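You operate a simulated robot arm through the tools that you are given. There is no shell and no other tool.

You run a simulated robot arm. Do the job below in one go: nothing can be reset, and whatever is moved stays where it is left.

Task
Level the steel rail, lock it and put the level back.
Fine: free the lock lever, lay the level along the rail and turn the star knob till the bubble sits between the lines. Set down upright: level. Where these are worked on the way, their far stop is far enough and under half their travel is too little: lock lever.

It is judged by the outcome, as a careful person would: the job done as asked, and still so three seconds after it is handed in. It fails if anything else is knocked over, pushed out of place, dropped, spilled or broken.

Robot
A 6-joint arm with a fingered hand, fixed in place. Base frame: the origin is at the foot of the arm, x ahead of it, y to its left, z up. Readings come in m, degrees, newtons and seconds.
It reaches about 1.346 m from its shoulder. Its first joint turns from -149.0 to 149.0 degrees. Payload 3.5 kg.
The TCP is the grasp point between the finger pads, 0.026 m short of the fingertips. In the tool frame z runs along the fingers and y along their closing line. The gripper opens to 0.132 m. The gripper's body begins 0.073 m behind the TCP. The gripper is a hand of 4 fingers: y runs from the thumb to the fingers, the wrist lies at [0, 0, -0.234] in the tool frame.
Orientation is that of the tool frame in the base frame, as a unit quaternion [x, y, z, w]. With the fingers straight down and closing along the base's y, the tool's x points along the base's -x, its y along +y and its z along -z.

Tools
- The arm moves only by the tool step_arm. Its argument "series" is text: rows parted by semicolons, each of 6 numbers parted by spaces: the shift along the base's x, y, z in m, then the turn, a rotation vector about the base's x, y, z in degrees. In form: x y z rx ry rz; .... A call has 1 to 20 rows; each row shifts and turns the commanded pose from where the row before left it. Each row takes 0.2 s and may step no farther than 0.05 m and 8.6 degrees from the row before; otherwise, the whole call is refused. A pose out of reach is approached as far as the arm can. The call stops where the force on the tool passes 40 N (or 10 N more than at its start, if that is more) or the arm is blocked; 0.2 s more then pass. In this call time passes only in rows, and 0.2 s behind the last. It gives the time, the measured TCP pose, the force on the tool (base axes), the opening and the grip force at its end, in the units of the frame above (readings bear some noise), with the torque about the TCP (base axes, N m) and any sound that the robot's microphone picked up.
- Cameras (640 x 400 px; columns grow to the right, rows downward): "scene" is fixed at [0.3997, -0.6508, 1.078]; the picture's right is [0.91, -0.42, 0.00], its down [-0.14, -0.31, -0.94] and it looks along [0.40, 0.85, -0.34] (base axes); focal length 353 px, centre (320, 200). "wrist" rides on the gripper at [0.068, 0.002, -0.097] in the tool frame; the picture's right is [-0.03, 1.00, 0.00], its down [-0.82, -0.02, -0.58] and it looks along [-0.58, -0.02, 0.82] (tool axes); focal length 270 px, centre (320, 200). There is no depth. A picture from a camera that has moved, and an enlarged one, comes with that camera's place and axes in the base frame and with its lens.
- camera(camera): a new picture of that camera. No time passes.
- raise_lower(by): slides the trunk up (or, below 0, down) by that many m; the arm rides with it, the base frame stays. It gives what a move gives, with no picture.
- curl_fingers(finger1, finger2, finger3, thumb_bend): sets how far each is bent, from 0 (flat) to 100 (curled in); at 30 the hand is open as for a grip, at 70 the pads meet at the TCP. One left out holds its place. A second passes; each finger stops where it meets its share of the squeeze, and holds until it gets a number again. It is the only way to open and close the hand. It gives what a move gives, with no picture; readings hold the bend of each and the force on the fingers (four entries, about 0 where the hand has none), thumb and palm.
- inspect(camera, box): a new picture of the part [left, top, right, bottom] of that camera's present view, enlarged. No time passes.
- close_job(): hands the job in; it is judged then, once.

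Nothing tells you positions but the pictures and the camera data. Unless the task says otherwise, let go and move clear before handing in.

The tools are called after "Call:" as a command line: name --argument value ..., lists and objects as JSON in quotes. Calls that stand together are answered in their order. step_arm: Moves the arm, as the interface text tells. Its arguments: {"type":"object","properties":{"series":{"type":"string"}},"required":["series"]} The other tools are called the same way: raise_lower (by) slides the trunk up or down; curl_fingers (finger1, finger2, finger3, thumb_bend) moves the fingers one by one; camera (camera) takes a picture; inspect (camera, box) takes an enlarged picture of a part of a camera's view; close_job () hands the job in.

At the start:

```text
t: 0.0
tool_pos: [0.516, 0.5777, 0.882]
tool_rot: [0.0, 1.0, 0.002, 0.001]
ft_force: [-0.6, 0.5, -0.6]
wrist_torque: [-0.02, -0.02, 0.01]
finger_gap: 0.1319
grip_force: 0.0
shape: jaw
bend: [30.0, 30.0, 30.0, 30.0]
finger forces: [0.0, 0.1, 0.1, 0.0, 0.0, 0.1]
trunk travel left (down, up): [-0.781, 0.189]
```

scene: 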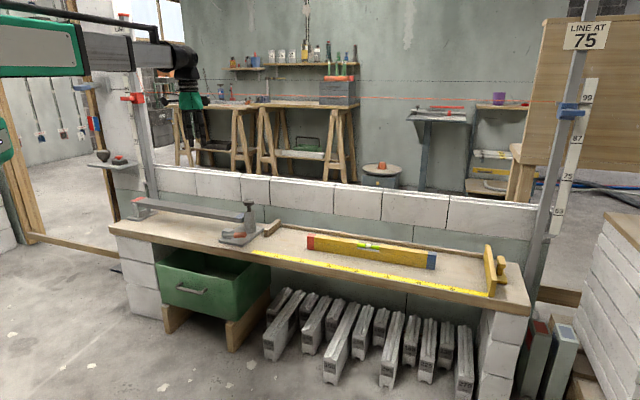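
wrist: 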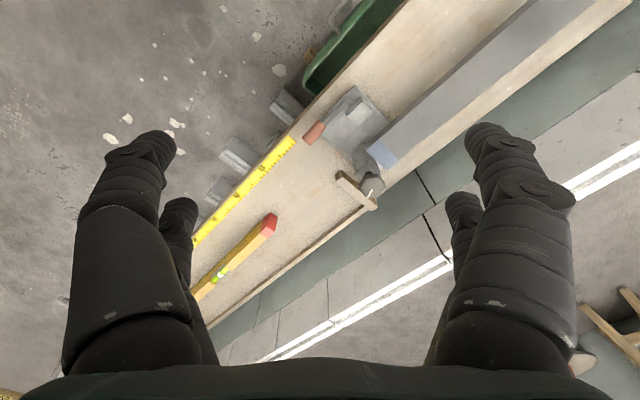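

I see a bench with a steel rail on the left, a star knob or post at its right end, a lock lever with a red tip, and a yellow spirit level lying to the right. I'll look closer before moving.

Call:
inspect --camera "scene" --box '[100, 170, 300, 295]'

Call:
inspect --camera "scene" --box '[200, 180, 300, 260]'

Call:
inspect --camera "scene" --box '[260, 200, 520, 310]'

Call:
inspect --camera "wrist" --box '[240, 60, 440, 240]'

```text
3.20 times, centred on (200, 232) of scene
camera zoom: at [0.3997, -0.6508, 1.078], right [0.91, -0.42, 0.0], down [-0.14, -0.31, -0.94], along [0.4, 0.85, -0.34], focal length 1131 px, centre (704, 96)
```

zoom: 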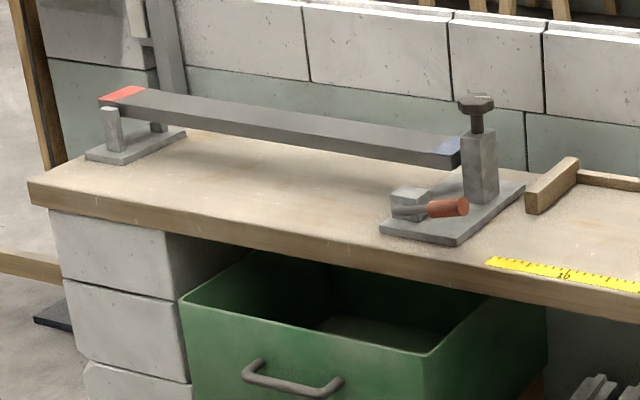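

```text
5.00 times, centred on (250, 220) of scene
camera zoom: at [0.3997, -0.6508, 1.078], right [0.91, -0.42, 0.0], down [-0.14, -0.31, -0.94], along [0.4, 0.85, -0.34], focal length 1767 px, centre (670, 100)
```

zoom: 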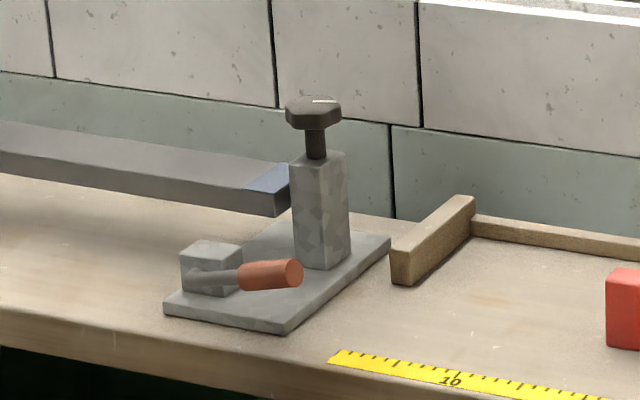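

```text
2.46 times, centred on (390, 255) of scene
camera zoom: at [0.3997, -0.6508, 1.078], right [0.91, -0.42, 0.0], down [-0.14, -0.31, -0.94], along [0.4, 0.85, -0.34], focal length 870 px, centre (148, 65)
```

zoom: 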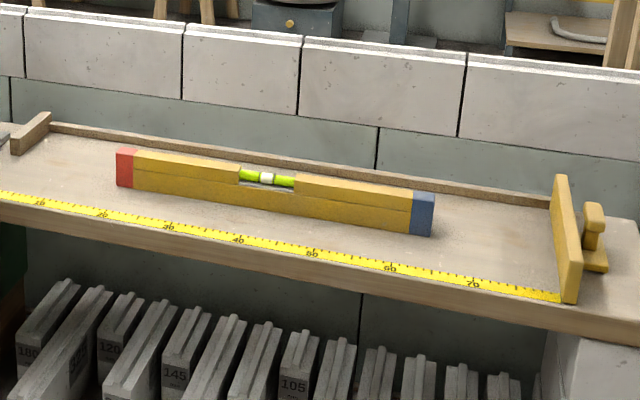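

```text
2.22 times, centred on (340, 150) of wrist
camera zoom: at [0.448, 0.579, 0.9804], right [0.03, 1.0, 0.0], down [0.82, -0.02, 0.58], along [0.58, -0.01, -0.82], focal length 601 px, centre (276, 311)
```

zoom: 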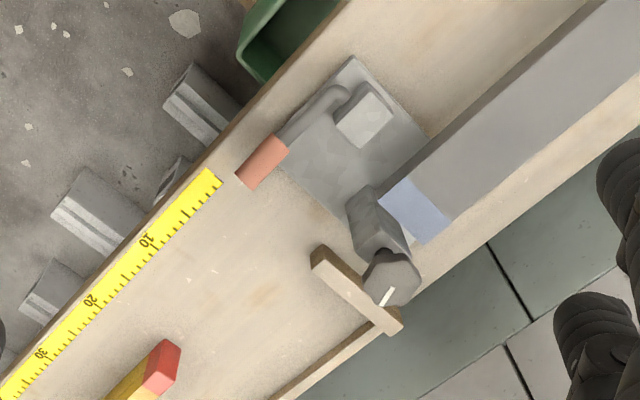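

The bench runs at about 45° in front of the arm, with its top near z 0.445. The knob is near (0.70, 0.665, 0.59), the lock lever handle near (0.65, 0.56, 0.48) and the level around (1.04, 0.31). I'll move the hand for a close look at the lock and knob from the front.

Call:
step_arm --series "0.0015 -0.014 -0.03 0 0 7.5;0.0015 -0.014 -0.03 0 0 7.5;0.0015 -0.014 -0.03 0 0 7.5;0.0015 -0.014 -0.03 0 0 7.5;0.0015 -0.014 -0.03 0 0 7.5;0.0015 -0.014 -0.03 0 0 7.5"

Call:
camera --camera "wrist"

Call:
camera --camera "scene"

```text
t: 1.4
tool_pos: [0.5244, 0.4917, 0.8819]
tool_rot: [-0.384, 0.923, 0.002, 0.0]
ft_force: [0.7, -0.6, 0.4]
wrist_torque: [-0.02, 0.01, 0.01]
finger_gap: 0.1318
grip_force: 0.1
shape: jaw
bend: [30.0, 30.0, 30.0, 30.0]
finger forces: [0.0, 0.0, 0.0, 0.1, 0.0, 0.0]
out of reach, approached as far as the arm can: row 1, 2, 3, 4, 5, 6
trunk travel left (down, up): [-0.781, 0.189]
```

```text
taken
camera wrist: at [0.4768, 0.4456, 0.9804], right [-0.69, 0.72, 0.0], down [0.59, 0.56, 0.58], along [0.42, 0.4, -0.82], focal length 270 px, centre (320, 200)
```

wrist: 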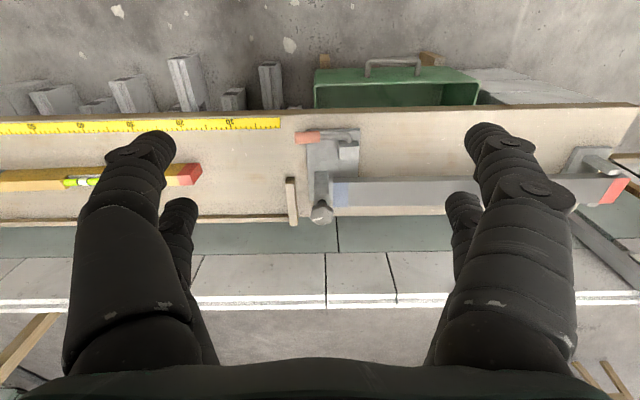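

```text
taken
```

scene: 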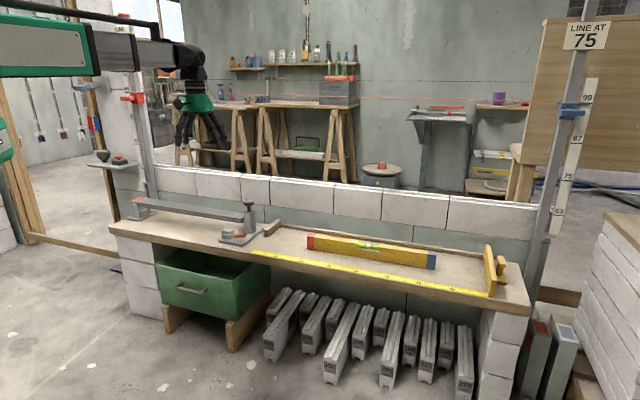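

The arm turned but did not go down, so height must come from the trunk. I'll lower the trunk a little and see how the pose follows.

Call:
raise_lower --by -0.1

Call:
camera --camera "wrist"

```text
t: 2.7
tool_pos: [0.5255, 0.4934, 0.7813]
tool_rot: [-0.383, 0.924, 0.002, 0.0]
ft_force: [-0.1, 0.2, 0.2]
wrist_torque: [0.02, 0.04, 0.0]
finger_gap: 0.1318
grip_force: 0.1
shape: jaw
bend: [30.0, 30.0, 30.0, 30.0]
finger forces: [0.1, 0.1, 0.1, 0.1, 0.0, 0.0]
trunk travel left (down, up): [-0.681, 0.289]
```

```text
taken
camera wrist: at [0.4769, 0.4457, 0.8804], right [-0.69, 0.72, 0.0], down [0.59, 0.56, 0.58], along [0.42, 0.4, -0.82], focal length 270 px, centre (320, 200)
```

wrist: 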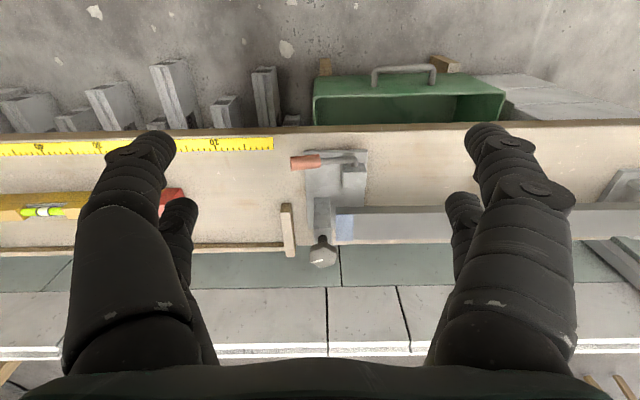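

The trunk carries the hand straight down. I'll lower a bit more for a closer picture of the lock and knob.

Call:
raise_lower --by -0.06

Call:
camera --camera "wrist"

Call:
inspect --camera "wrist" --box '[240, 120, 440, 280]'

```text
t: 3.7
tool_pos: [0.5255, 0.4937, 0.7232]
tool_rot: [-0.382, 0.924, 0.001, 0.001]
ft_force: [-0.6, -0.1, 0.5]
wrist_torque: [0.01, -0.01, 0.01]
finger_gap: 0.1317
grip_force: 0.1
shape: jaw
bend: [30.0, 30.0, 30.0, 30.0]
finger forces: [0.0, 0.0, 0.1, 0.0, 0.1, 0.1]
trunk travel left (down, up): [-0.621, 0.349]
```

```text
taken
camera wrist: at [0.4769, 0.4458, 0.8204], right [-0.69, 0.72, 0.0], down [0.59, 0.56, 0.58], along [0.42, 0.4, -0.82], focal length 270 px, centre (320, 200)
```

wrist: 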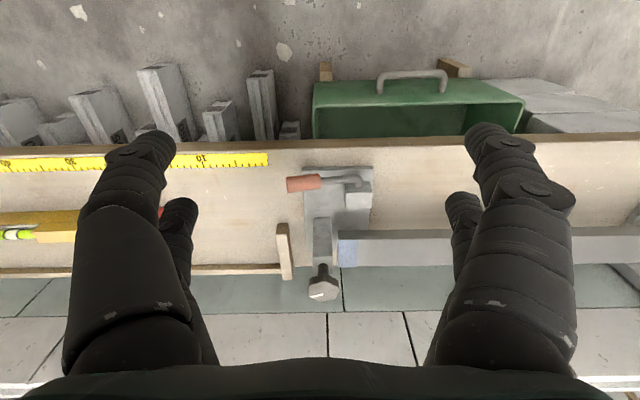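

```text
2.50 times, centred on (340, 200) of wrist
camera zoom: at [0.4769, 0.4458, 0.8204], right [-0.69, 0.72, 0.0], down [0.59, 0.56, 0.58], along [0.42, 0.4, -0.82], focal length 676 px, centre (270, 200)
```

zoom: 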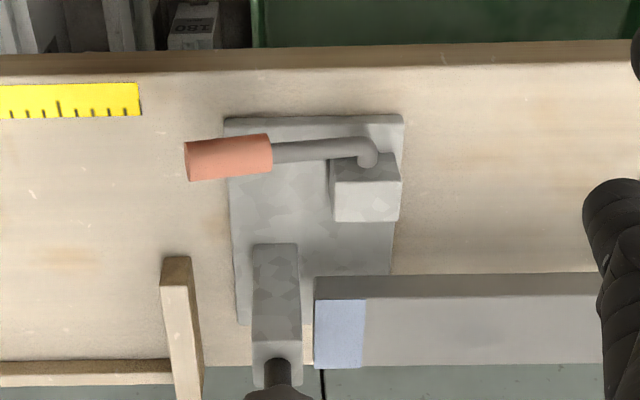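

The lever's elbow sits at the front face of the small block. I'll zoom in from both cameras to see which way it pivots.

Call:
inspect --camera "scene" --box '[212, 220, 268, 255]'

Call:
inspect --camera "wrist" --box '[280, 155, 390, 225]'

Call:
inspect --camera "wrist" --box '[290, 220, 400, 310]'

```text
11.43 times, centred on (240, 238) of scene
camera zoom: at [0.3997, -0.6508, 1.078], right [0.91, -0.42, 0.0], down [-0.14, -0.31, -0.94], along [0.4, 0.85, -0.34], focal length 4038 px, centre (1234, -229)
```

zoom: 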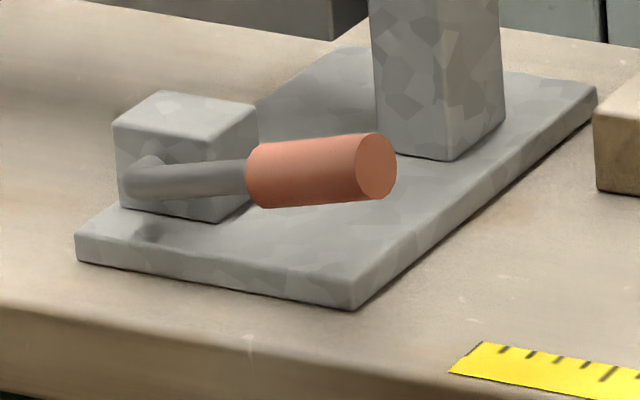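

```text
5.71 times, centred on (335, 190) of wrist
camera zoom: at [0.4769, 0.4458, 0.8204], right [-0.69, 0.72, 0.0], down [0.59, 0.56, 0.58], along [0.42, 0.4, -0.82], focal length 1544 px, centre (234, 257)
```

zoom: 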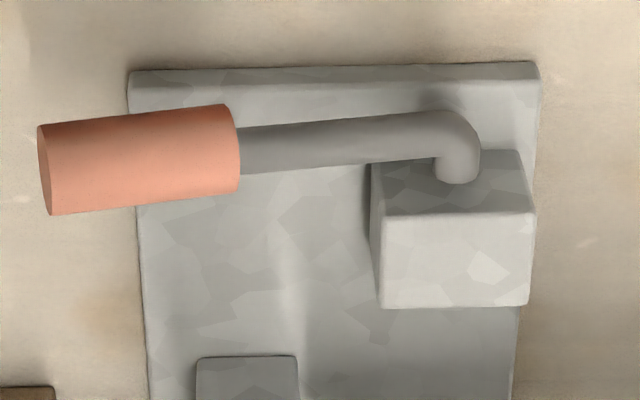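

```text
4.44 times, centred on (345, 265) of wrist
camera zoom: at [0.4769, 0.4458, 0.8204], right [-0.69, 0.72, 0.0], down [0.59, 0.56, 0.58], along [0.42, 0.4, -0.82], focal length 1201 px, centre (209, -89)
```

zoom: 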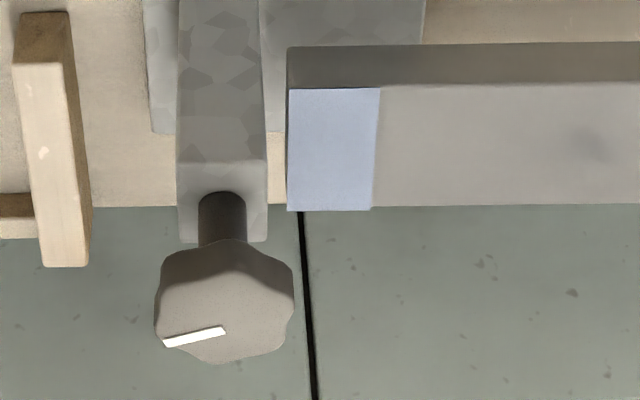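

The lever pivots on a horizontal axis through the block's front face, so it swings up and over. I'll test whether the arm itself can move in z.

Call:
step_arm --series "0 0 0 0 0 0"

Call:
step_arm --series "0 0 0.02 0 0 0"

Call:
step_arm --series "0 0 -0.03 0 0 0"

```text
t: 4.1
tool_pos: [0.5247, 0.4931, 0.7225]
tool_rot: [-0.383, 0.924, 0.001, 0.0]
ft_force: [-0.6, -0.5, 0.3]
wrist_torque: [-0.01, -0.05, -0.02]
finger_gap: 0.1319
grip_force: 0.0
shape: jaw
bend: [30.0, 30.0, 30.0, 30.0]
finger forces: [0.0, 0.0, 0.0, 0.1, 0.0, 0.0]
trunk travel left (down, up): [-0.621, 0.349]
```

```text
t: 4.5
tool_pos: [0.5265, 0.4933, 0.7234]
tool_rot: [-0.383, 0.924, 0.0, 0.001]
ft_force: [0.0, -1.0, -0.7]
wrist_torque: [-0.01, 0.06, 0.01]
finger_gap: 0.132
grip_force: 0.1
shape: jaw
bend: [30.0, 30.0, 30.0, 30.0]
finger forces: [0.1, 0.1, 0.0, 0.0, 0.0, 0.1]
out of reach, approached as far as the arm can: row 1
trunk travel left (down, up): [-0.621, 0.349]
```

```text
t: 4.9
tool_pos: [0.5256, 0.4916, 0.7221]
tool_rot: [-0.383, 0.924, 0.001, 0.0]
ft_force: [0.2, -0.1, -0.1]
wrist_torque: [-0.01, -0.01, 0.01]
finger_gap: 0.1316
grip_force: 0.0
shape: jaw
bend: [30.0, 30.0, 30.0, 30.0]
finger forces: [0.1, 0.0, 0.0, 0.1, 0.0, 0.0]
out of reach, approached as far as the arm can: row 1
trunk travel left (down, up): [-0.621, 0.349]
```

The arm moves in the plane only, so the trunk gives height. I'll check the level's vial and the rail up close with the fixed camera while nothing is in the way.

Call:
inspect --camera "scene" --box '[345, 232, 393, 262]'

Call:
inspect --camera "scene" --box '[300, 225, 444, 275]'

Call:
inspect --camera "scene" --box '[120, 185, 180, 225]'

Call:
inspect --camera "scene" --box '[225, 190, 275, 225]'

```text
13.33 times, centred on (369, 247) of scene
camera zoom: at [0.3997, -0.6508, 1.078], right [0.91, -0.42, 0.0], down [-0.14, -0.31, -0.94], along [0.4, 0.85, -0.34], focal length 4711 px, centre (-333, -427)
```

zoom: 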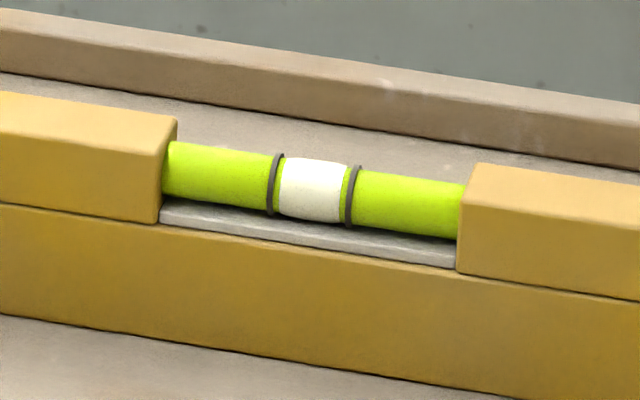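

```text
4.44 times, centred on (372, 250) of scene
camera zoom: at [0.3997, -0.6508, 1.078], right [0.91, -0.42, 0.0], down [-0.14, -0.31, -0.94], along [0.4, 0.85, -0.34], focal length 1570 px, centre (89, -22)
```

zoom: 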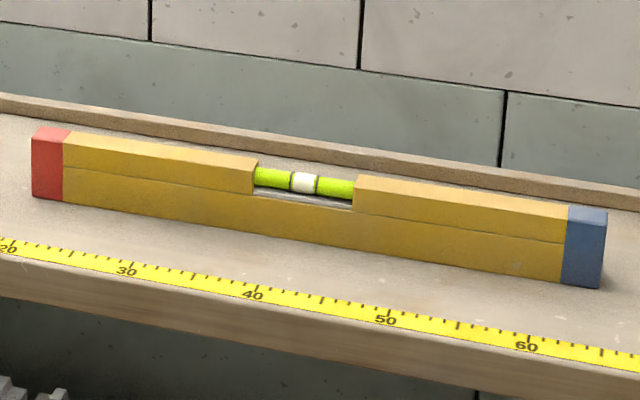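

```text
10.00 times, centred on (150, 205) of scene
camera zoom: at [0.3997, -0.6508, 1.078], right [0.91, -0.42, 0.0], down [-0.14, -0.31, -0.94], along [0.4, 0.85, -0.34], focal length 3533 px, centre (2020, 150)
```

zoom: 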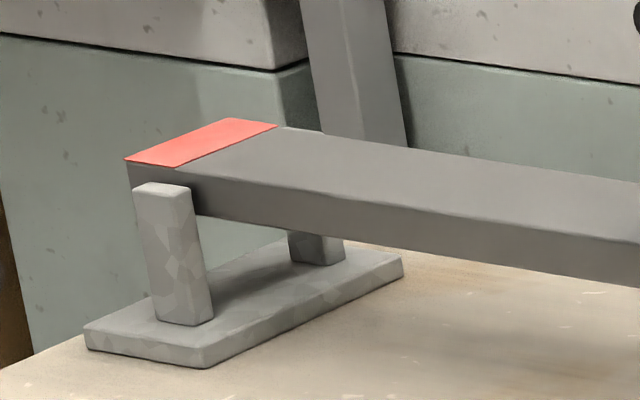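

```text
11.43 times, centred on (250, 208) of scene
camera zoom: at [0.3997, -0.6508, 1.078], right [0.91, -0.42, 0.0], down [-0.14, -0.31, -0.94], along [0.4, 0.85, -0.34], focal length 4038 px, centre (1120, 114)
```

zoom: 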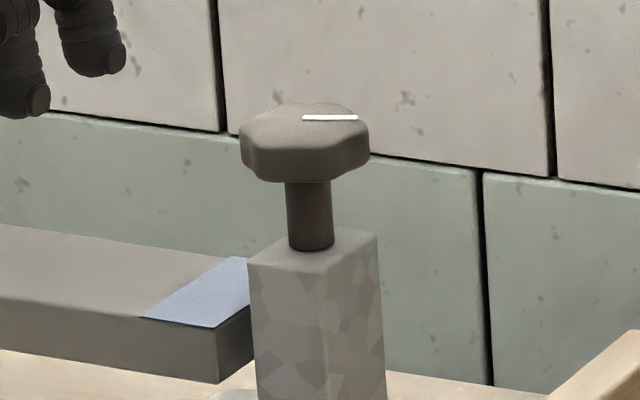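

The bubble is easy to read from the fixed camera when enlarged. Now I'll pre-close the hand in free air to learn its opening at a narrower bend.

Call:
curl_fingers --finger1 52 --finger2 52 --finger3 52 --thumb_bend 52

Call:
camera --camera "wrist"

Call:
inspect --camera "scene" --box '[150, 60, 260, 200]'

```text
t: 5.9
tool_pos: [0.5256, 0.4923, 0.7228]
tool_rot: [-0.383, 0.924, 0.002, 0.0]
ft_force: [0.0, 0.7, 0.5]
wrist_torque: [-0.02, 0.01, 0.02]
finger_gap: 0.0598
grip_force: 0.1
shape: fingers
bend: [52.0, 52.0, 52.0, 52.0]
finger forces: [0.0, 0.0, 0.1, 0.1, 0.1, 0.0]
trunk travel left (down, up): [-0.621, 0.349]
```

```text
taken
camera wrist: at [0.4769, 0.4458, 0.8204], right [-0.69, 0.72, 0.0], down [0.59, 0.56, 0.58], along [0.42, 0.4, -0.82], focal length 270 px, centre (320, 200)
```

wrist: 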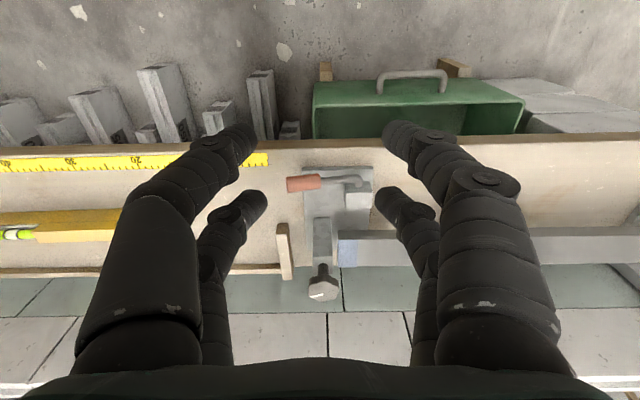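

```text
2.86 times, centred on (205, 130) of scene
camera zoom: at [0.3997, -0.6508, 1.078], right [0.91, -0.42, 0.0], down [-0.14, -0.31, -0.94], along [0.4, 0.85, -0.34], focal length 1010 px, centre (649, 400)
```

zoom: 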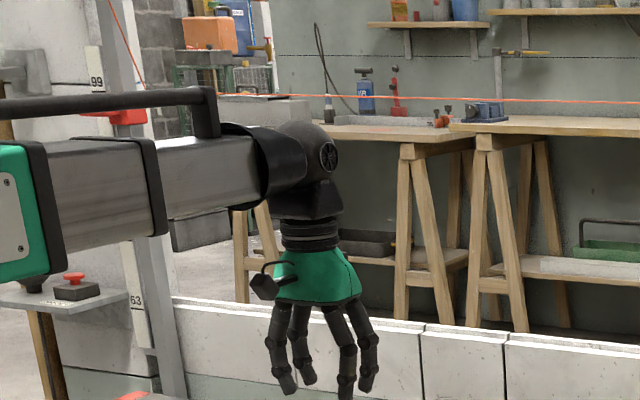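

The hand shows two fingers on each side and opens 0.06 m at bend 52. I'll turn it so it closes across the lever and place it above the handle, then look again.

Call:
step_arm --series "0.0095 0.007 0 0 0 -7.5;0.0095 0.007 0 0 0 -7.5;0.0095 0.007 0 0 0 -7.5;0.0095 0.007 0 0 0 -7.5;0.0095 0.007 0 0 0 -7.5;0.0095 0.007 0 0 0 -7.5;0.0095 0.007 0 0 0 -7.5;0.0095 0.007 0 0 0 -7.5;0.0095 0.007 0 0 0 -7.5;0.0095 0.007 0 0 0 -7.5;0.0095 0.007 0 0 0 -7.5;0.0095 0.007 0 0 0 -7.5"

Call:
camera --camera "wrist"

Call:
inspect --camera "wrist" --box '[220, 80, 420, 240]'

Call:
inspect --camera "scene" --box '[190, 130, 310, 260]'

```text
t: 8.5
tool_pos: [0.64, 0.5775, 0.7222]
tool_rot: [0.384, 0.924, 0.0, 0.001]
ft_force: [0.9, 0.6, -1.7]
wrist_torque: [0.02, 0.03, 0.02]
finger_gap: 0.0596
grip_force: 0.0
shape: fingers
bend: [52.0, 52.0, 52.0, 52.0]
finger forces: [0.1, 0.0, 0.0, 0.0, 0.0, 0.0]
trunk travel left (down, up): [-0.621, 0.349]
```

```text
taken
camera wrist: at [0.5936, 0.6264, 0.8204], right [0.73, 0.69, 0.0], down [0.56, -0.59, 0.58], along [0.4, -0.42, -0.82], focal length 270 px, centre (320, 200)
```

wrist: 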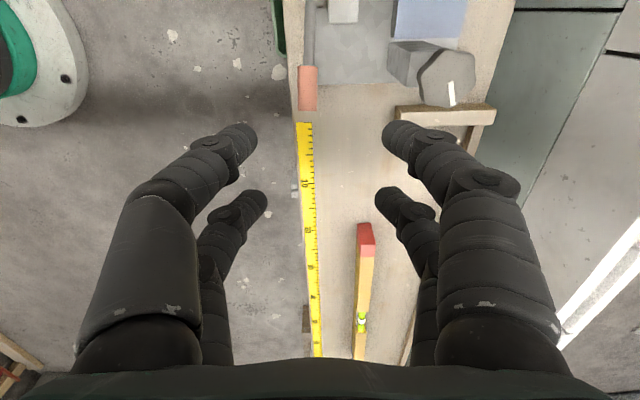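

```text
2.50 times, centred on (320, 160) of wrist
camera zoom: at [0.5936, 0.6264, 0.8204], right [0.73, 0.69, 0.0], down [0.56, -0.59, 0.58], along [0.4, -0.42, -0.82], focal length 676 px, centre (320, 300)
```

zoom: 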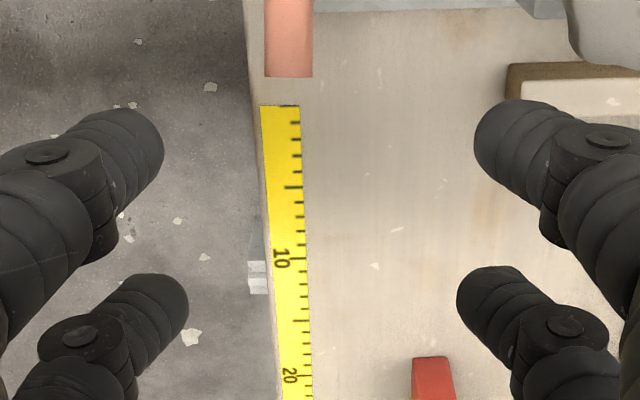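

```text
3.08 times, centred on (250, 195) of scene
camera zoom: at [0.3997, -0.6508, 1.078], right [0.91, -0.42, 0.0], down [-0.14, -0.31, -0.94], along [0.4, 0.85, -0.34], focal length 1087 px, centre (535, 215)
```

zoom: 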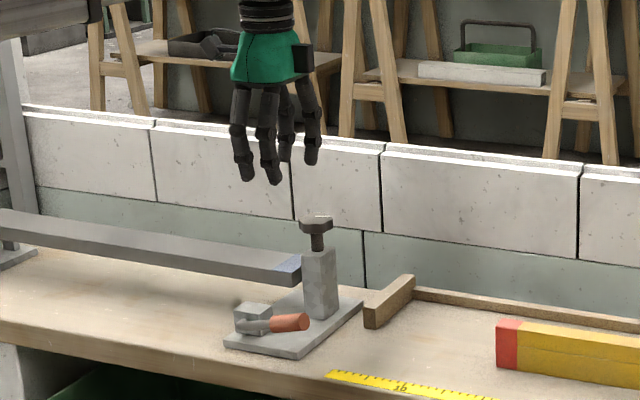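

From above, the lever handle lies along the bench at about u=0.03–0.075, v≈0.843 (bench axes) and z≈0.50. The knob is near v=0.958 with its top at about z 0.594. I'll line up over the handle and lower part of the way.

Call:
step_arm --series "-0.0113 -0.017 0 0 0 0"

Call:
raise_lower --by -0.13

Call:
camera --camera "wrist"

Call:
inspect --camera "scene" --box '[200, 180, 290, 255]'

```text
t: 8.9
tool_pos: [0.6277, 0.56, 0.7227]
tool_rot: [0.383, 0.924, -0.001, 0.001]
ft_force: [-0.4, -0.2, 0.0]
wrist_torque: [0.0, 0.0, 0.04]
finger_gap: 0.0595
grip_force: 0.1
shape: fingers
bend: [52.0, 52.0, 52.0, 52.0]
finger forces: [0.0, 0.1, 0.1, 0.0, 0.0, 0.1]
trunk travel left (down, up): [-0.621, 0.349]
```

```text
t: 10.5
tool_pos: [0.6294, 0.5589, 0.5926]
tool_rot: [0.383, 0.924, 0.001, 0.002]
ft_force: [0.3, 0.7, -0.5]
wrist_torque: [0.0, -0.02, 0.02]
finger_gap: 0.0598
grip_force: 0.1
shape: fingers
bend: [52.0, 52.0, 52.0, 52.0]
finger forces: [0.0, 0.1, 0.0, 0.1, 0.0, 0.0]
trunk travel left (down, up): [-0.491, 0.479]
```

```text
taken
camera wrist: at [0.5821, 0.6096, 0.6904], right [0.72, 0.69, 0.0], down [0.56, -0.59, 0.58], along [0.4, -0.42, -0.82], focal length 270 px, centre (320, 200)
```

wrist: 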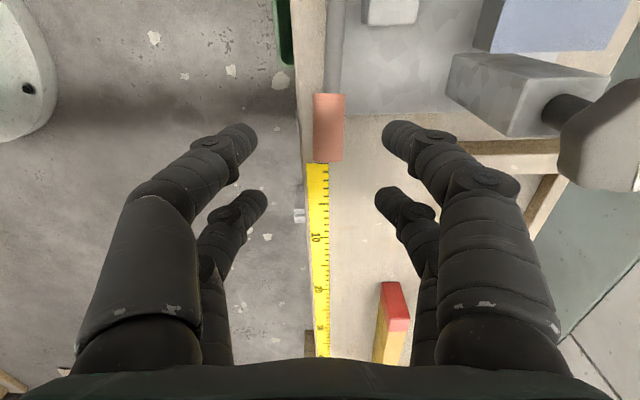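

```text
5.33 times, centred on (245, 218) of scene
camera zoom: at [0.3997, -0.6508, 1.078], right [0.91, -0.42, 0.0], down [-0.14, -0.31, -0.94], along [0.4, 0.85, -0.34], focal length 1884 px, centre (720, 107)
```

zoom: 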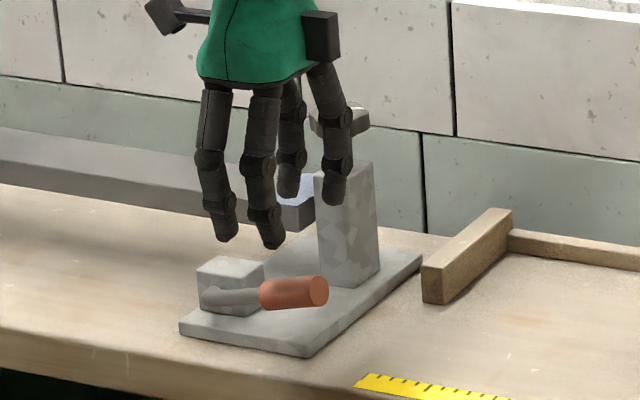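

The hand is lined up with the handle and clear of the post. I'll lower the rest in two steps.

Call:
raise_lower --by -0.07

Call:
camera --camera "wrist"

Call:
inspect --camera "scene" --box '[200, 180, 290, 255]'

```text
t: 11.6
tool_pos: [0.6286, 0.5592, 0.5224]
tool_rot: [0.383, 0.924, 0.0, 0.001]
ft_force: [-0.3, -1.0, -0.2]
wrist_torque: [0.02, 0.02, -0.03]
finger_gap: 0.0597
grip_force: 0.1
shape: fingers
bend: [52.0, 52.0, 52.0, 52.0]
finger forces: [0.0, 0.0, 0.0, 0.0, 0.0, 0.0]
trunk travel left (down, up): [-0.421, 0.549]
```

```text
taken
camera wrist: at [0.582, 0.6096, 0.6204], right [0.72, 0.69, 0.0], down [0.56, -0.59, 0.58], along [0.4, -0.42, -0.82], focal length 270 px, centre (320, 200)
```

wrist: 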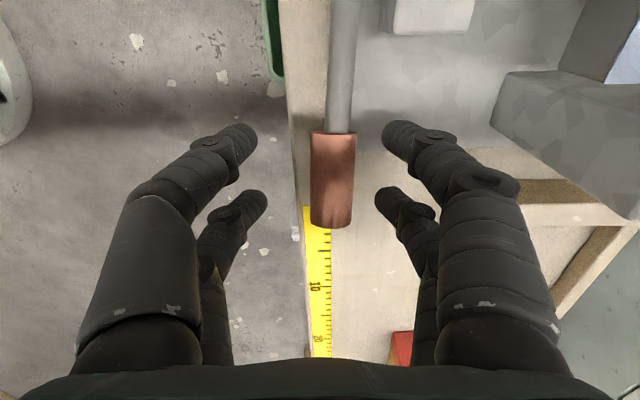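

```text
5.33 times, centred on (245, 218) of scene
camera zoom: at [0.3997, -0.6508, 1.078], right [0.91, -0.42, 0.0], down [-0.14, -0.31, -0.94], along [0.4, 0.85, -0.34], focal length 1884 px, centre (720, 107)
```

zoom: 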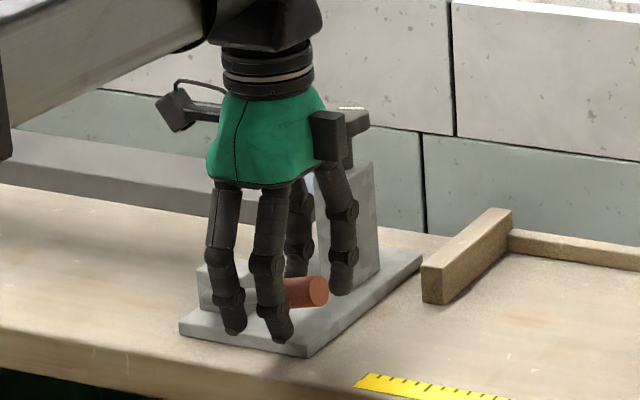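

The handle centre is at about v=0.8465 and z≈0.494 at mid-length. I'll shift 5 mm toward it, lower to that height and close around it.

Call:
step_arm --series "0.0035 0.0035 0 0 0 0"

Call:
raise_lower --by -0.029

Call:
curl_fingers --finger1 70 --finger2 70 --finger3 70 --thumb_bend 70

Call:
camera --camera "wrist"

Call:
inspect --camera "scene" --box '[200, 180, 290, 255]'

```text
t: 12.0
tool_pos: [0.6317, 0.5625, 0.5227]
tool_rot: [0.383, 0.924, 0.001, 0.001]
ft_force: [-0.6, -0.6, 0.2]
wrist_torque: [-0.01, -0.03, -0.01]
finger_gap: 0.0596
grip_force: 0.0
shape: fingers
bend: [52.0, 52.0, 52.0, 52.0]
finger forces: [0.1, 0.0, 0.0, 0.1, 0.0, 0.0]
trunk travel left (down, up): [-0.421, 0.549]
```

```text
t: 12.7
tool_pos: [0.6319, 0.5628, 0.4946]
tool_rot: [0.383, 0.924, 0.001, 0.001]
ft_force: [0.5, 0.3, 10.3]
wrist_torque: [0.43, -0.11, -0.03]
finger_gap: 0.0601
grip_force: 5.2
shape: fingers
bend: [54.0, 52.0, 52.0, 52.0]
finger forces: [10.1, 0.1, 0.1, 0.1, 0.0, 0.0]
trunk travel left (down, up): [-0.392, 0.578]
```

```text
t: 13.7
tool_pos: [0.6317, 0.5636, 0.4929]
tool_rot: [0.383, 0.924, 0.0, 0.001]
ft_force: [1.0, -0.4, 1.2]
wrist_torque: [-0.01, -0.01, 0.0]
finger_gap: 0.0014
grip_force: 0.0
shape: fingers
bend: [70.0, 70.0, 70.0, 70.0]
finger forces: [0.0, 0.0, 0.1, 0.0, 0.0, 0.1]
trunk travel left (down, up): [-0.392, 0.578]
```

```text
taken
camera wrist: at [0.5856, 0.6131, 0.5914], right [0.72, 0.69, 0.0], down [0.56, -0.59, 0.58], along [0.4, -0.42, -0.82], focal length 270 px, centre (320, 200)
```

wrist: 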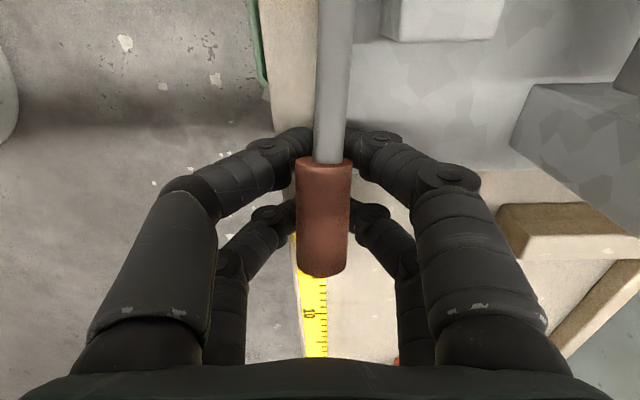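

```text
5.33 times, centred on (245, 218) of scene
camera zoom: at [0.3997, -0.6508, 1.078], right [0.91, -0.42, 0.0], down [-0.14, -0.31, -0.94], along [0.4, 0.85, -0.34], focal length 1884 px, centre (720, 107)
```

zoom: 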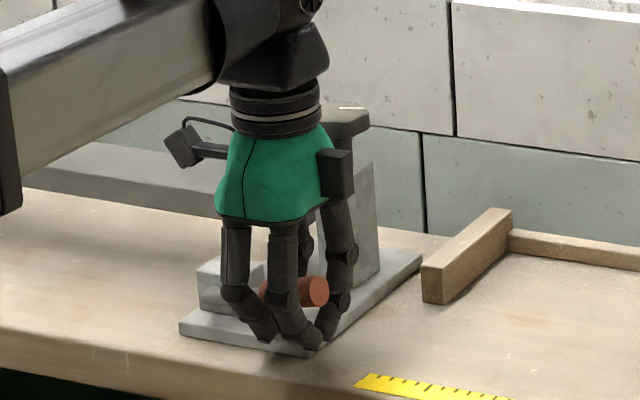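

The fingers have closed under the handle as a ring, with no squeeze on it. I'll raise the trunk in small steps and watch the lever lift.

Call:
raise_lower --by 0.03

Call:
inspect --camera "scene" --box '[200, 180, 290, 255]'

Call:
camera --camera "wrist"

```text
t: 14.5
tool_pos: [0.6317, 0.5628, 0.5232]
tool_rot: [0.383, 0.924, 0.0, 0.001]
ft_force: [0.3, 0.5, 0.7]
wrist_torque: [0.0, 0.0, 0.02]
finger_gap: 0.0029
grip_force: 0.4
shape: fingers
bend: [69.0, 70.0, 70.0, 70.0]
finger forces: [0.3, 0.0, 0.0, 0.1, 0.3, 0.0]
trunk travel left (down, up): [-0.422, 0.548]
```

```text
5.33 times, centred on (245, 218) of scene
camera zoom: at [0.3997, -0.6508, 1.078], right [0.91, -0.42, 0.0], down [-0.14, -0.31, -0.94], along [0.4, 0.85, -0.34], focal length 1884 px, centre (720, 107)
```

zoom: 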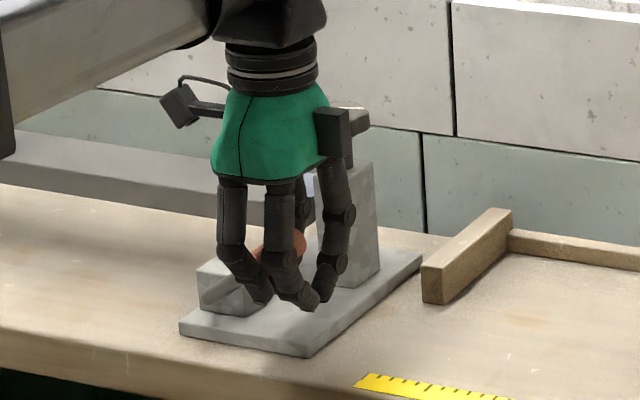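

```text
taken
camera wrist: at [0.5856, 0.613, 0.6215], right [0.72, 0.69, 0.0], down [0.56, -0.59, 0.58], along [0.4, -0.42, -0.82], focal length 270 px, centre (320, 200)
```

wrist: 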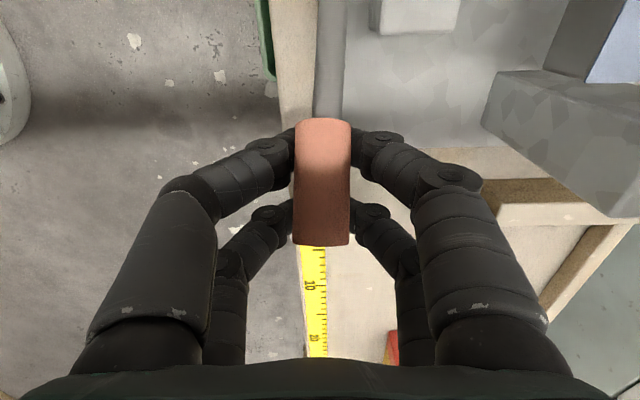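

The lever is coming up with the hand. I'll raise a bit more, then push it along the arc toward the left.

Call:
raise_lower --by 0.025

Call:
inspect --camera "scene" --box '[200, 180, 290, 255]'

Call:
camera --camera "wrist"

```text
t: 15.2
tool_pos: [0.6321, 0.5627, 0.5494]
tool_rot: [0.382, 0.924, 0.0, 0.001]
ft_force: [0.4, 0.5, 0.1]
wrist_torque: [0.0, 0.02, 0.0]
finger_gap: 0.0023
grip_force: 0.4
shape: fingers
bend: [69.0, 70.0, 70.0, 70.0]
finger forces: [0.2, 0.0, 0.1, 0.0, 0.2, 0.1]
trunk travel left (down, up): [-0.447, 0.523]
```

```text
5.33 times, centred on (245, 218) of scene
camera zoom: at [0.3997, -0.6508, 1.078], right [0.91, -0.42, 0.0], down [-0.14, -0.31, -0.94], along [0.4, 0.85, -0.34], focal length 1884 px, centre (720, 107)
```

zoom: 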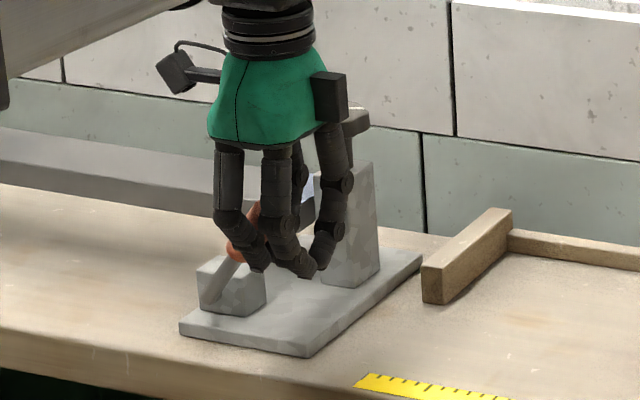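

```text
taken
camera wrist: at [0.5856, 0.6131, 0.6465], right [0.72, 0.69, 0.0], down [0.56, -0.59, 0.58], along [0.4, -0.42, -0.82], focal length 270 px, centre (320, 200)
```

wrist: 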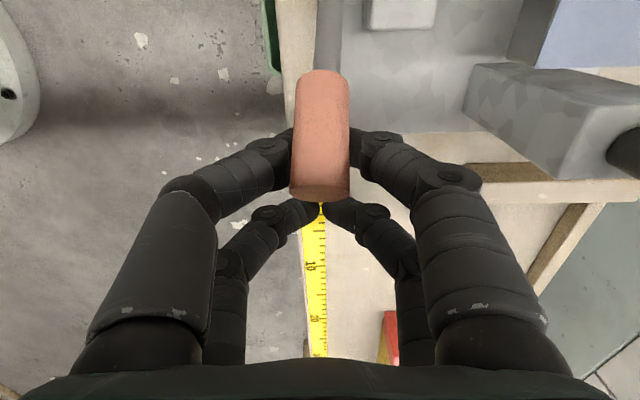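

The lever is around 55° up now. I'll push it left over the top in small steps, stopping if the force rises.

Call:
step_arm --series "-0.0035 0.0035 0 0 0 0;-0.0035 0.0035 0 0 0 0;-0.0035 0.0035 0 0 0 0;-0.0035 0.0035 0 0 0 0;-0.0035 0.0035 0 0 0 0;-0.0035 0.0035 0 0 0 0;-0.0035 0.0035 0 0 0 0;-0.0035 0.0035 0 0 0 0"

Call:
inspect --camera "scene" --box '[200, 180, 290, 255]'

Call:
camera --camera "wrist"

```text
t: 17.0
tool_pos: [0.6039, 0.5925, 0.5485]
tool_rot: [0.382, 0.924, 0.0, 0.0]
ft_force: [0.7, 0.1, 0.5]
wrist_torque: [0.0, -0.03, -0.01]
finger_gap: 0.0015
grip_force: 0.0
shape: fingers
bend: [70.0, 70.0, 70.0, 70.0]
finger forces: [0.1, 0.0, 0.0, 0.0, 0.0, 0.1]
trunk travel left (down, up): [-0.447, 0.523]
```

```text
5.33 times, centred on (245, 218) of scene
camera zoom: at [0.3997, -0.6508, 1.078], right [0.91, -0.42, 0.0], down [-0.14, -0.31, -0.94], along [0.4, 0.85, -0.34], focal length 1884 px, centre (720, 107)
```

zoom: 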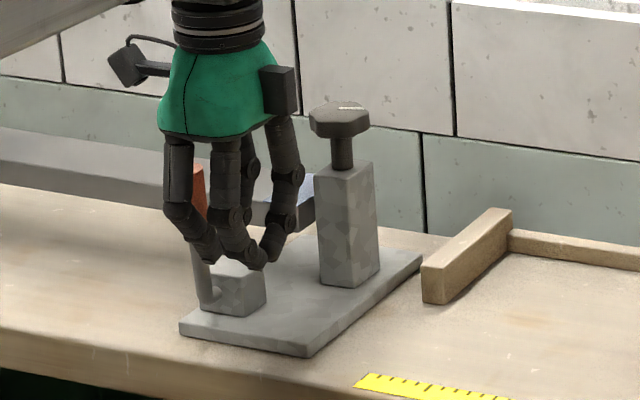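

```text
taken
camera wrist: at [0.5576, 0.6415, 0.6464], right [0.72, 0.69, 0.0], down [0.56, -0.59, 0.58], along [0.4, -0.42, -0.82], focal length 270 px, centre (320, 200)
```

wrist: 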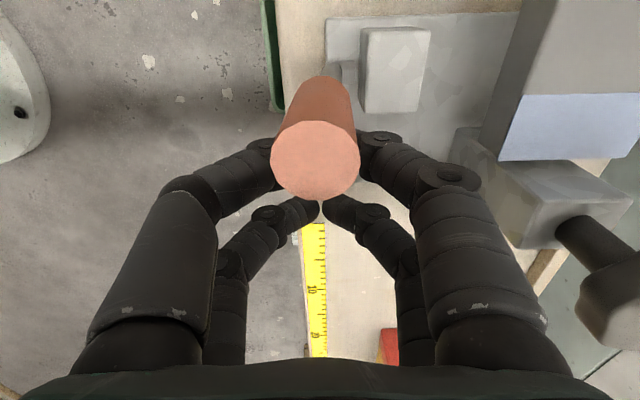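

The lever is about vertical. I'll keep pushing toward its far stop.

Call:
step_arm --series "-0.0035 0.0035 0 0 0 0;-0.0035 0.0035 0 0 0 0;-0.0035 0.0035 0 0 0 0;-0.0035 0.0035 0 0 0 0;-0.0035 0.0035 0 0 0 0;-0.0035 0.0035 0 0 0 0"

Call:
inspect --camera "scene" --box '[190, 180, 280, 255]'

Call:
camera --camera "wrist"

```text
t: 18.4
tool_pos: [0.5823, 0.6133, 0.5501]
tool_rot: [0.383, 0.924, 0.0, 0.0]
ft_force: [-0.3, 1.1, -1.4]
wrist_torque: [0.04, 0.0, 0.01]
finger_gap: 0.0063
grip_force: 1.2
shape: fingers
bend: [67.0, 70.0, 70.0, 70.0]
finger forces: [1.7, 0.0, 0.0, 0.0, 0.7, 0.0]
trunk travel left (down, up): [-0.447, 0.523]
```

```text
5.33 times, centred on (235, 218) of scene
camera zoom: at [0.3997, -0.6508, 1.078], right [0.91, -0.42, 0.0], down [-0.14, -0.31, -0.94], along [0.4, 0.85, -0.34], focal length 1884 px, centre (773, 107)
```

zoom: 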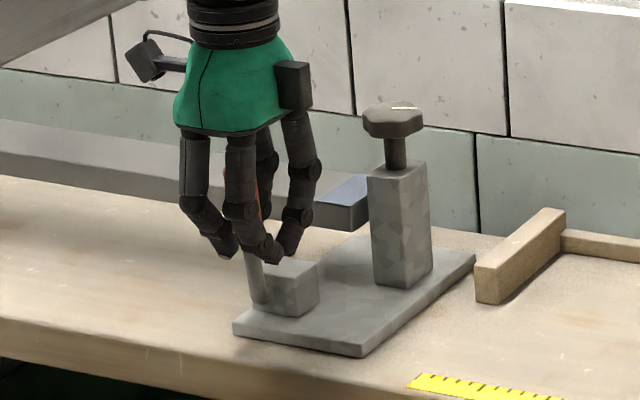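

```text
taken
camera wrist: at [0.5364, 0.6627, 0.6464], right [0.72, 0.69, 0.0], down [0.56, -0.59, 0.58], along [0.4, -0.42, -0.82], focal length 270 px, centre (320, 200)
```

wrist: 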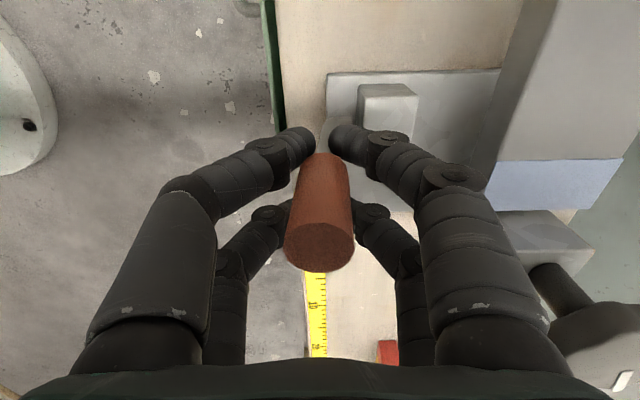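

The inner fingers slid past while the lever stayed at about 90°, so it may be at its stop. I'll push gently with the outer pair to confirm.

Call:
step_arm --series "-0.0035 0.0035 0 0 0 0;-0.0035 0.0035 0 0 0 0;-0.0035 0.0035 0 0 0 0;-0.0025 0.0025 0 0 0 0"

Call:
inspect --camera "scene" --box '[190, 180, 280, 255]'

Call:
camera --camera "wrist"

```text
t: 19.4
tool_pos: [0.5712, 0.6239, 0.5481]
tool_rot: [0.383, 0.924, 0.0, 0.002]
ft_force: [5.0, -3.7, -0.6]
wrist_torque: [-0.11, -0.11, -0.07]
finger_gap: 0.0017
grip_force: 2.3
shape: fingers
bend: [70.0, 70.0, 70.0, 70.0]
finger forces: [0.0, 5.2, 0.0, 0.0, 0.0, 0.0]
trunk travel left (down, up): [-0.447, 0.523]
```

```text
5.33 times, centred on (235, 218) of scene
camera zoom: at [0.3997, -0.6508, 1.078], right [0.91, -0.42, 0.0], down [-0.14, -0.31, -0.94], along [0.4, 0.85, -0.34], focal length 1884 px, centre (773, 107)
```

zoom: 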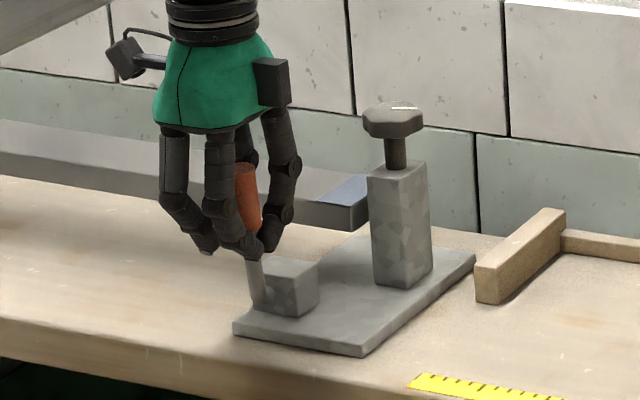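

```text
taken
camera wrist: at [0.5246, 0.6745, 0.6463], right [0.73, 0.69, 0.0], down [0.56, -0.59, 0.58], along [0.4, -0.42, -0.81], focal length 270 px, centre (320, 200)
```

wrist: 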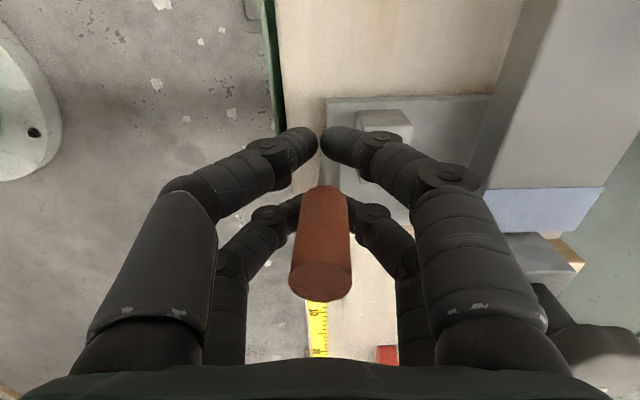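

The lever is slightly past vertical and resists with about 6 N, so it is at its far stop and free. I'll back off, open the fingers and lift clear.

Call:
step_arm --series "0.003 -0.003 0 0 0 0;0.003 -0.003 0 0 0 0"

Call:
curl_fingers --finger1 52 --finger2 52 --finger3 52 --thumb_bend 52

Call:
raise_lower --by 0.17

Call:
inspect --camera "scene" --box '[190, 170, 290, 255]'

Call:
camera --camera "wrist"

```text
t: 20.0
tool_pos: [0.5747, 0.6191, 0.5484]
tool_rot: [0.382, 0.924, 0.001, 0.001]
ft_force: [-0.7, -0.5, -0.5]
wrist_torque: [0.0, 0.0, -0.01]
finger_gap: 0.0015
grip_force: 0.0
shape: fingers
bend: [70.0, 70.0, 70.0, 70.0]
finger forces: [0.0, 0.0, 0.1, 0.1, 0.1, 0.0]
trunk travel left (down, up): [-0.447, 0.523]
```

```text
t: 21.0
tool_pos: [0.5755, 0.6187, 0.5489]
tool_rot: [0.383, 0.924, 0.0, 0.001]
ft_force: [-0.1, -0.5, 0.7]
wrist_torque: [0.02, 0.03, 0.05]
finger_gap: 0.0586
grip_force: 0.2
shape: fingers
bend: [52.0, 52.0, 52.0, 52.0]
finger forces: [0.0, 0.1, 0.1, 0.1, 0.1, 0.0]
trunk travel left (down, up): [-0.447, 0.523]
```

```text
t: 22.9
tool_pos: [0.5763, 0.619, 0.7191]
tool_rot: [0.383, 0.924, 0.001, 0.001]
ft_force: [-0.8, -0.6, 0.5]
wrist_torque: [-0.02, 0.0, -0.03]
finger_gap: 0.0584
grip_force: 0.0
shape: fingers
bend: [52.0, 52.0, 52.0, 52.0]
finger forces: [0.0, 0.1, 0.0, 0.1, 0.0, 0.0]
trunk travel left (down, up): [-0.617, 0.353]
```

```text
4.71 times, centred on (240, 212) of scene
camera zoom: at [0.3997, -0.6508, 1.078], right [0.91, -0.42, 0.0], down [-0.14, -0.31, -0.94], along [0.4, 0.85, -0.34], focal length 1663 px, centre (696, 141)
```

zoom: 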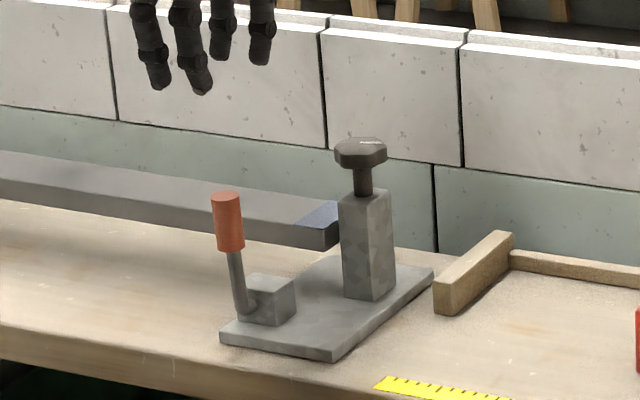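

```text
taken
camera wrist: at [0.5296, 0.6693, 0.8163], right [0.72, 0.69, 0.0], down [0.56, -0.59, 0.58], along [0.4, -0.42, -0.82], focal length 270 px, centre (320, 200)
```

wrist: 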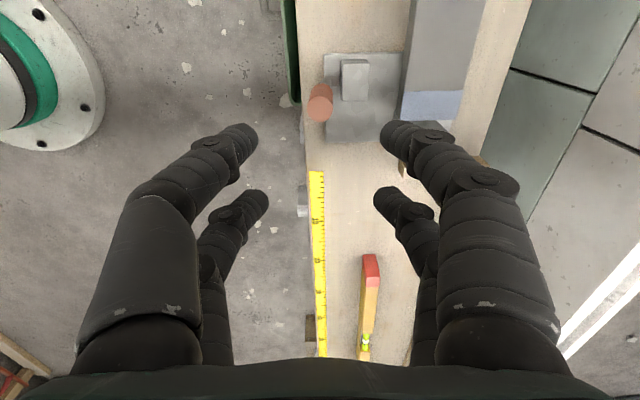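

The lever stands freed at its far stop. Next I'll move above the middle of the level and look for the gap behind it.

Call:
step_arm --series "0.036 -0.025 0 0 0 0;0.036 -0.025 0 0 0 0;0.036 -0.025 0 0 0 0;0.036 -0.025 0 0 0 0;0.036 -0.025 0 0 0 0;0.036 -0.025 0 0 0 0;0.036 -0.025 0 0 0 0;0.036 -0.025 0 0 0 0;0.036 -0.025 0 0 0 0;0.036 -0.025 0 0 0 0;0.036 -0.025 0 0 0 0;0.036 -0.025 0 0 0 0;0.035 -0.026 0 0 0 0"

Call:
camera --camera "wrist"

Call:
inspect --camera "scene" --box '[290, 120, 470, 290]'

```text
t: 25.7
tool_pos: [1.0432, 0.2922, 0.7196]
tool_rot: [0.383, 0.924, 0.001, 0.001]
ft_force: [-0.2, -0.8, -0.2]
wrist_torque: [0.0, 0.03, 0.0]
finger_gap: 0.0586
grip_force: 0.1
shape: fingers
bend: [52.0, 52.0, 52.0, 52.0]
finger forces: [0.0, 0.1, 0.0, 0.0, 0.0, 0.0]
trunk travel left (down, up): [-0.617, 0.353]
```

```text
taken
camera wrist: at [0.9968, 0.3429, 0.8165], right [0.72, 0.69, 0.0], down [0.56, -0.59, 0.58], along [0.4, -0.42, -0.82], focal length 270 px, centre (320, 200)
```

wrist: 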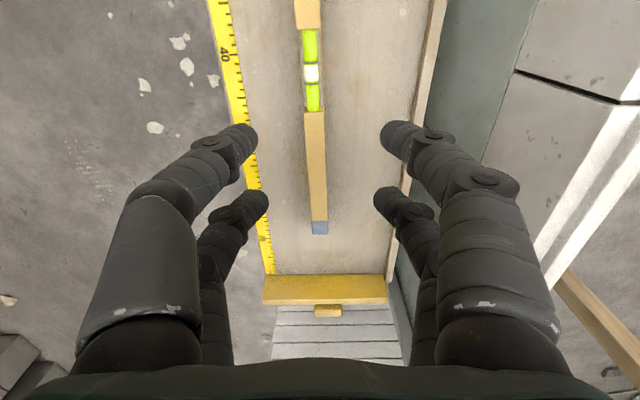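

```text
2.35 times, centred on (380, 205) of scene
camera zoom: at [0.3997, -0.6508, 1.078], right [0.91, -0.42, 0.0], down [-0.14, -0.31, -0.94], along [0.4, 0.85, -0.34], focal length 831 px, centre (179, 188)
```

zoom: 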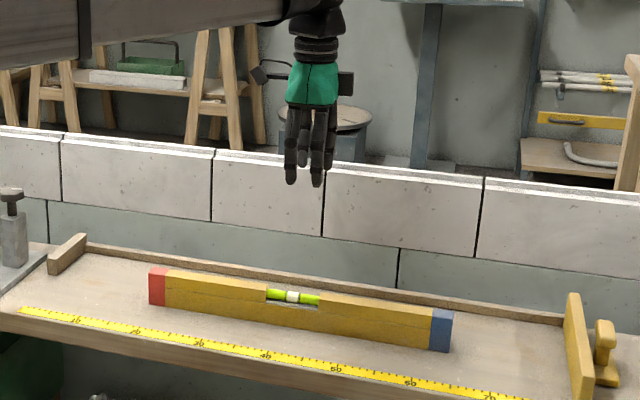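

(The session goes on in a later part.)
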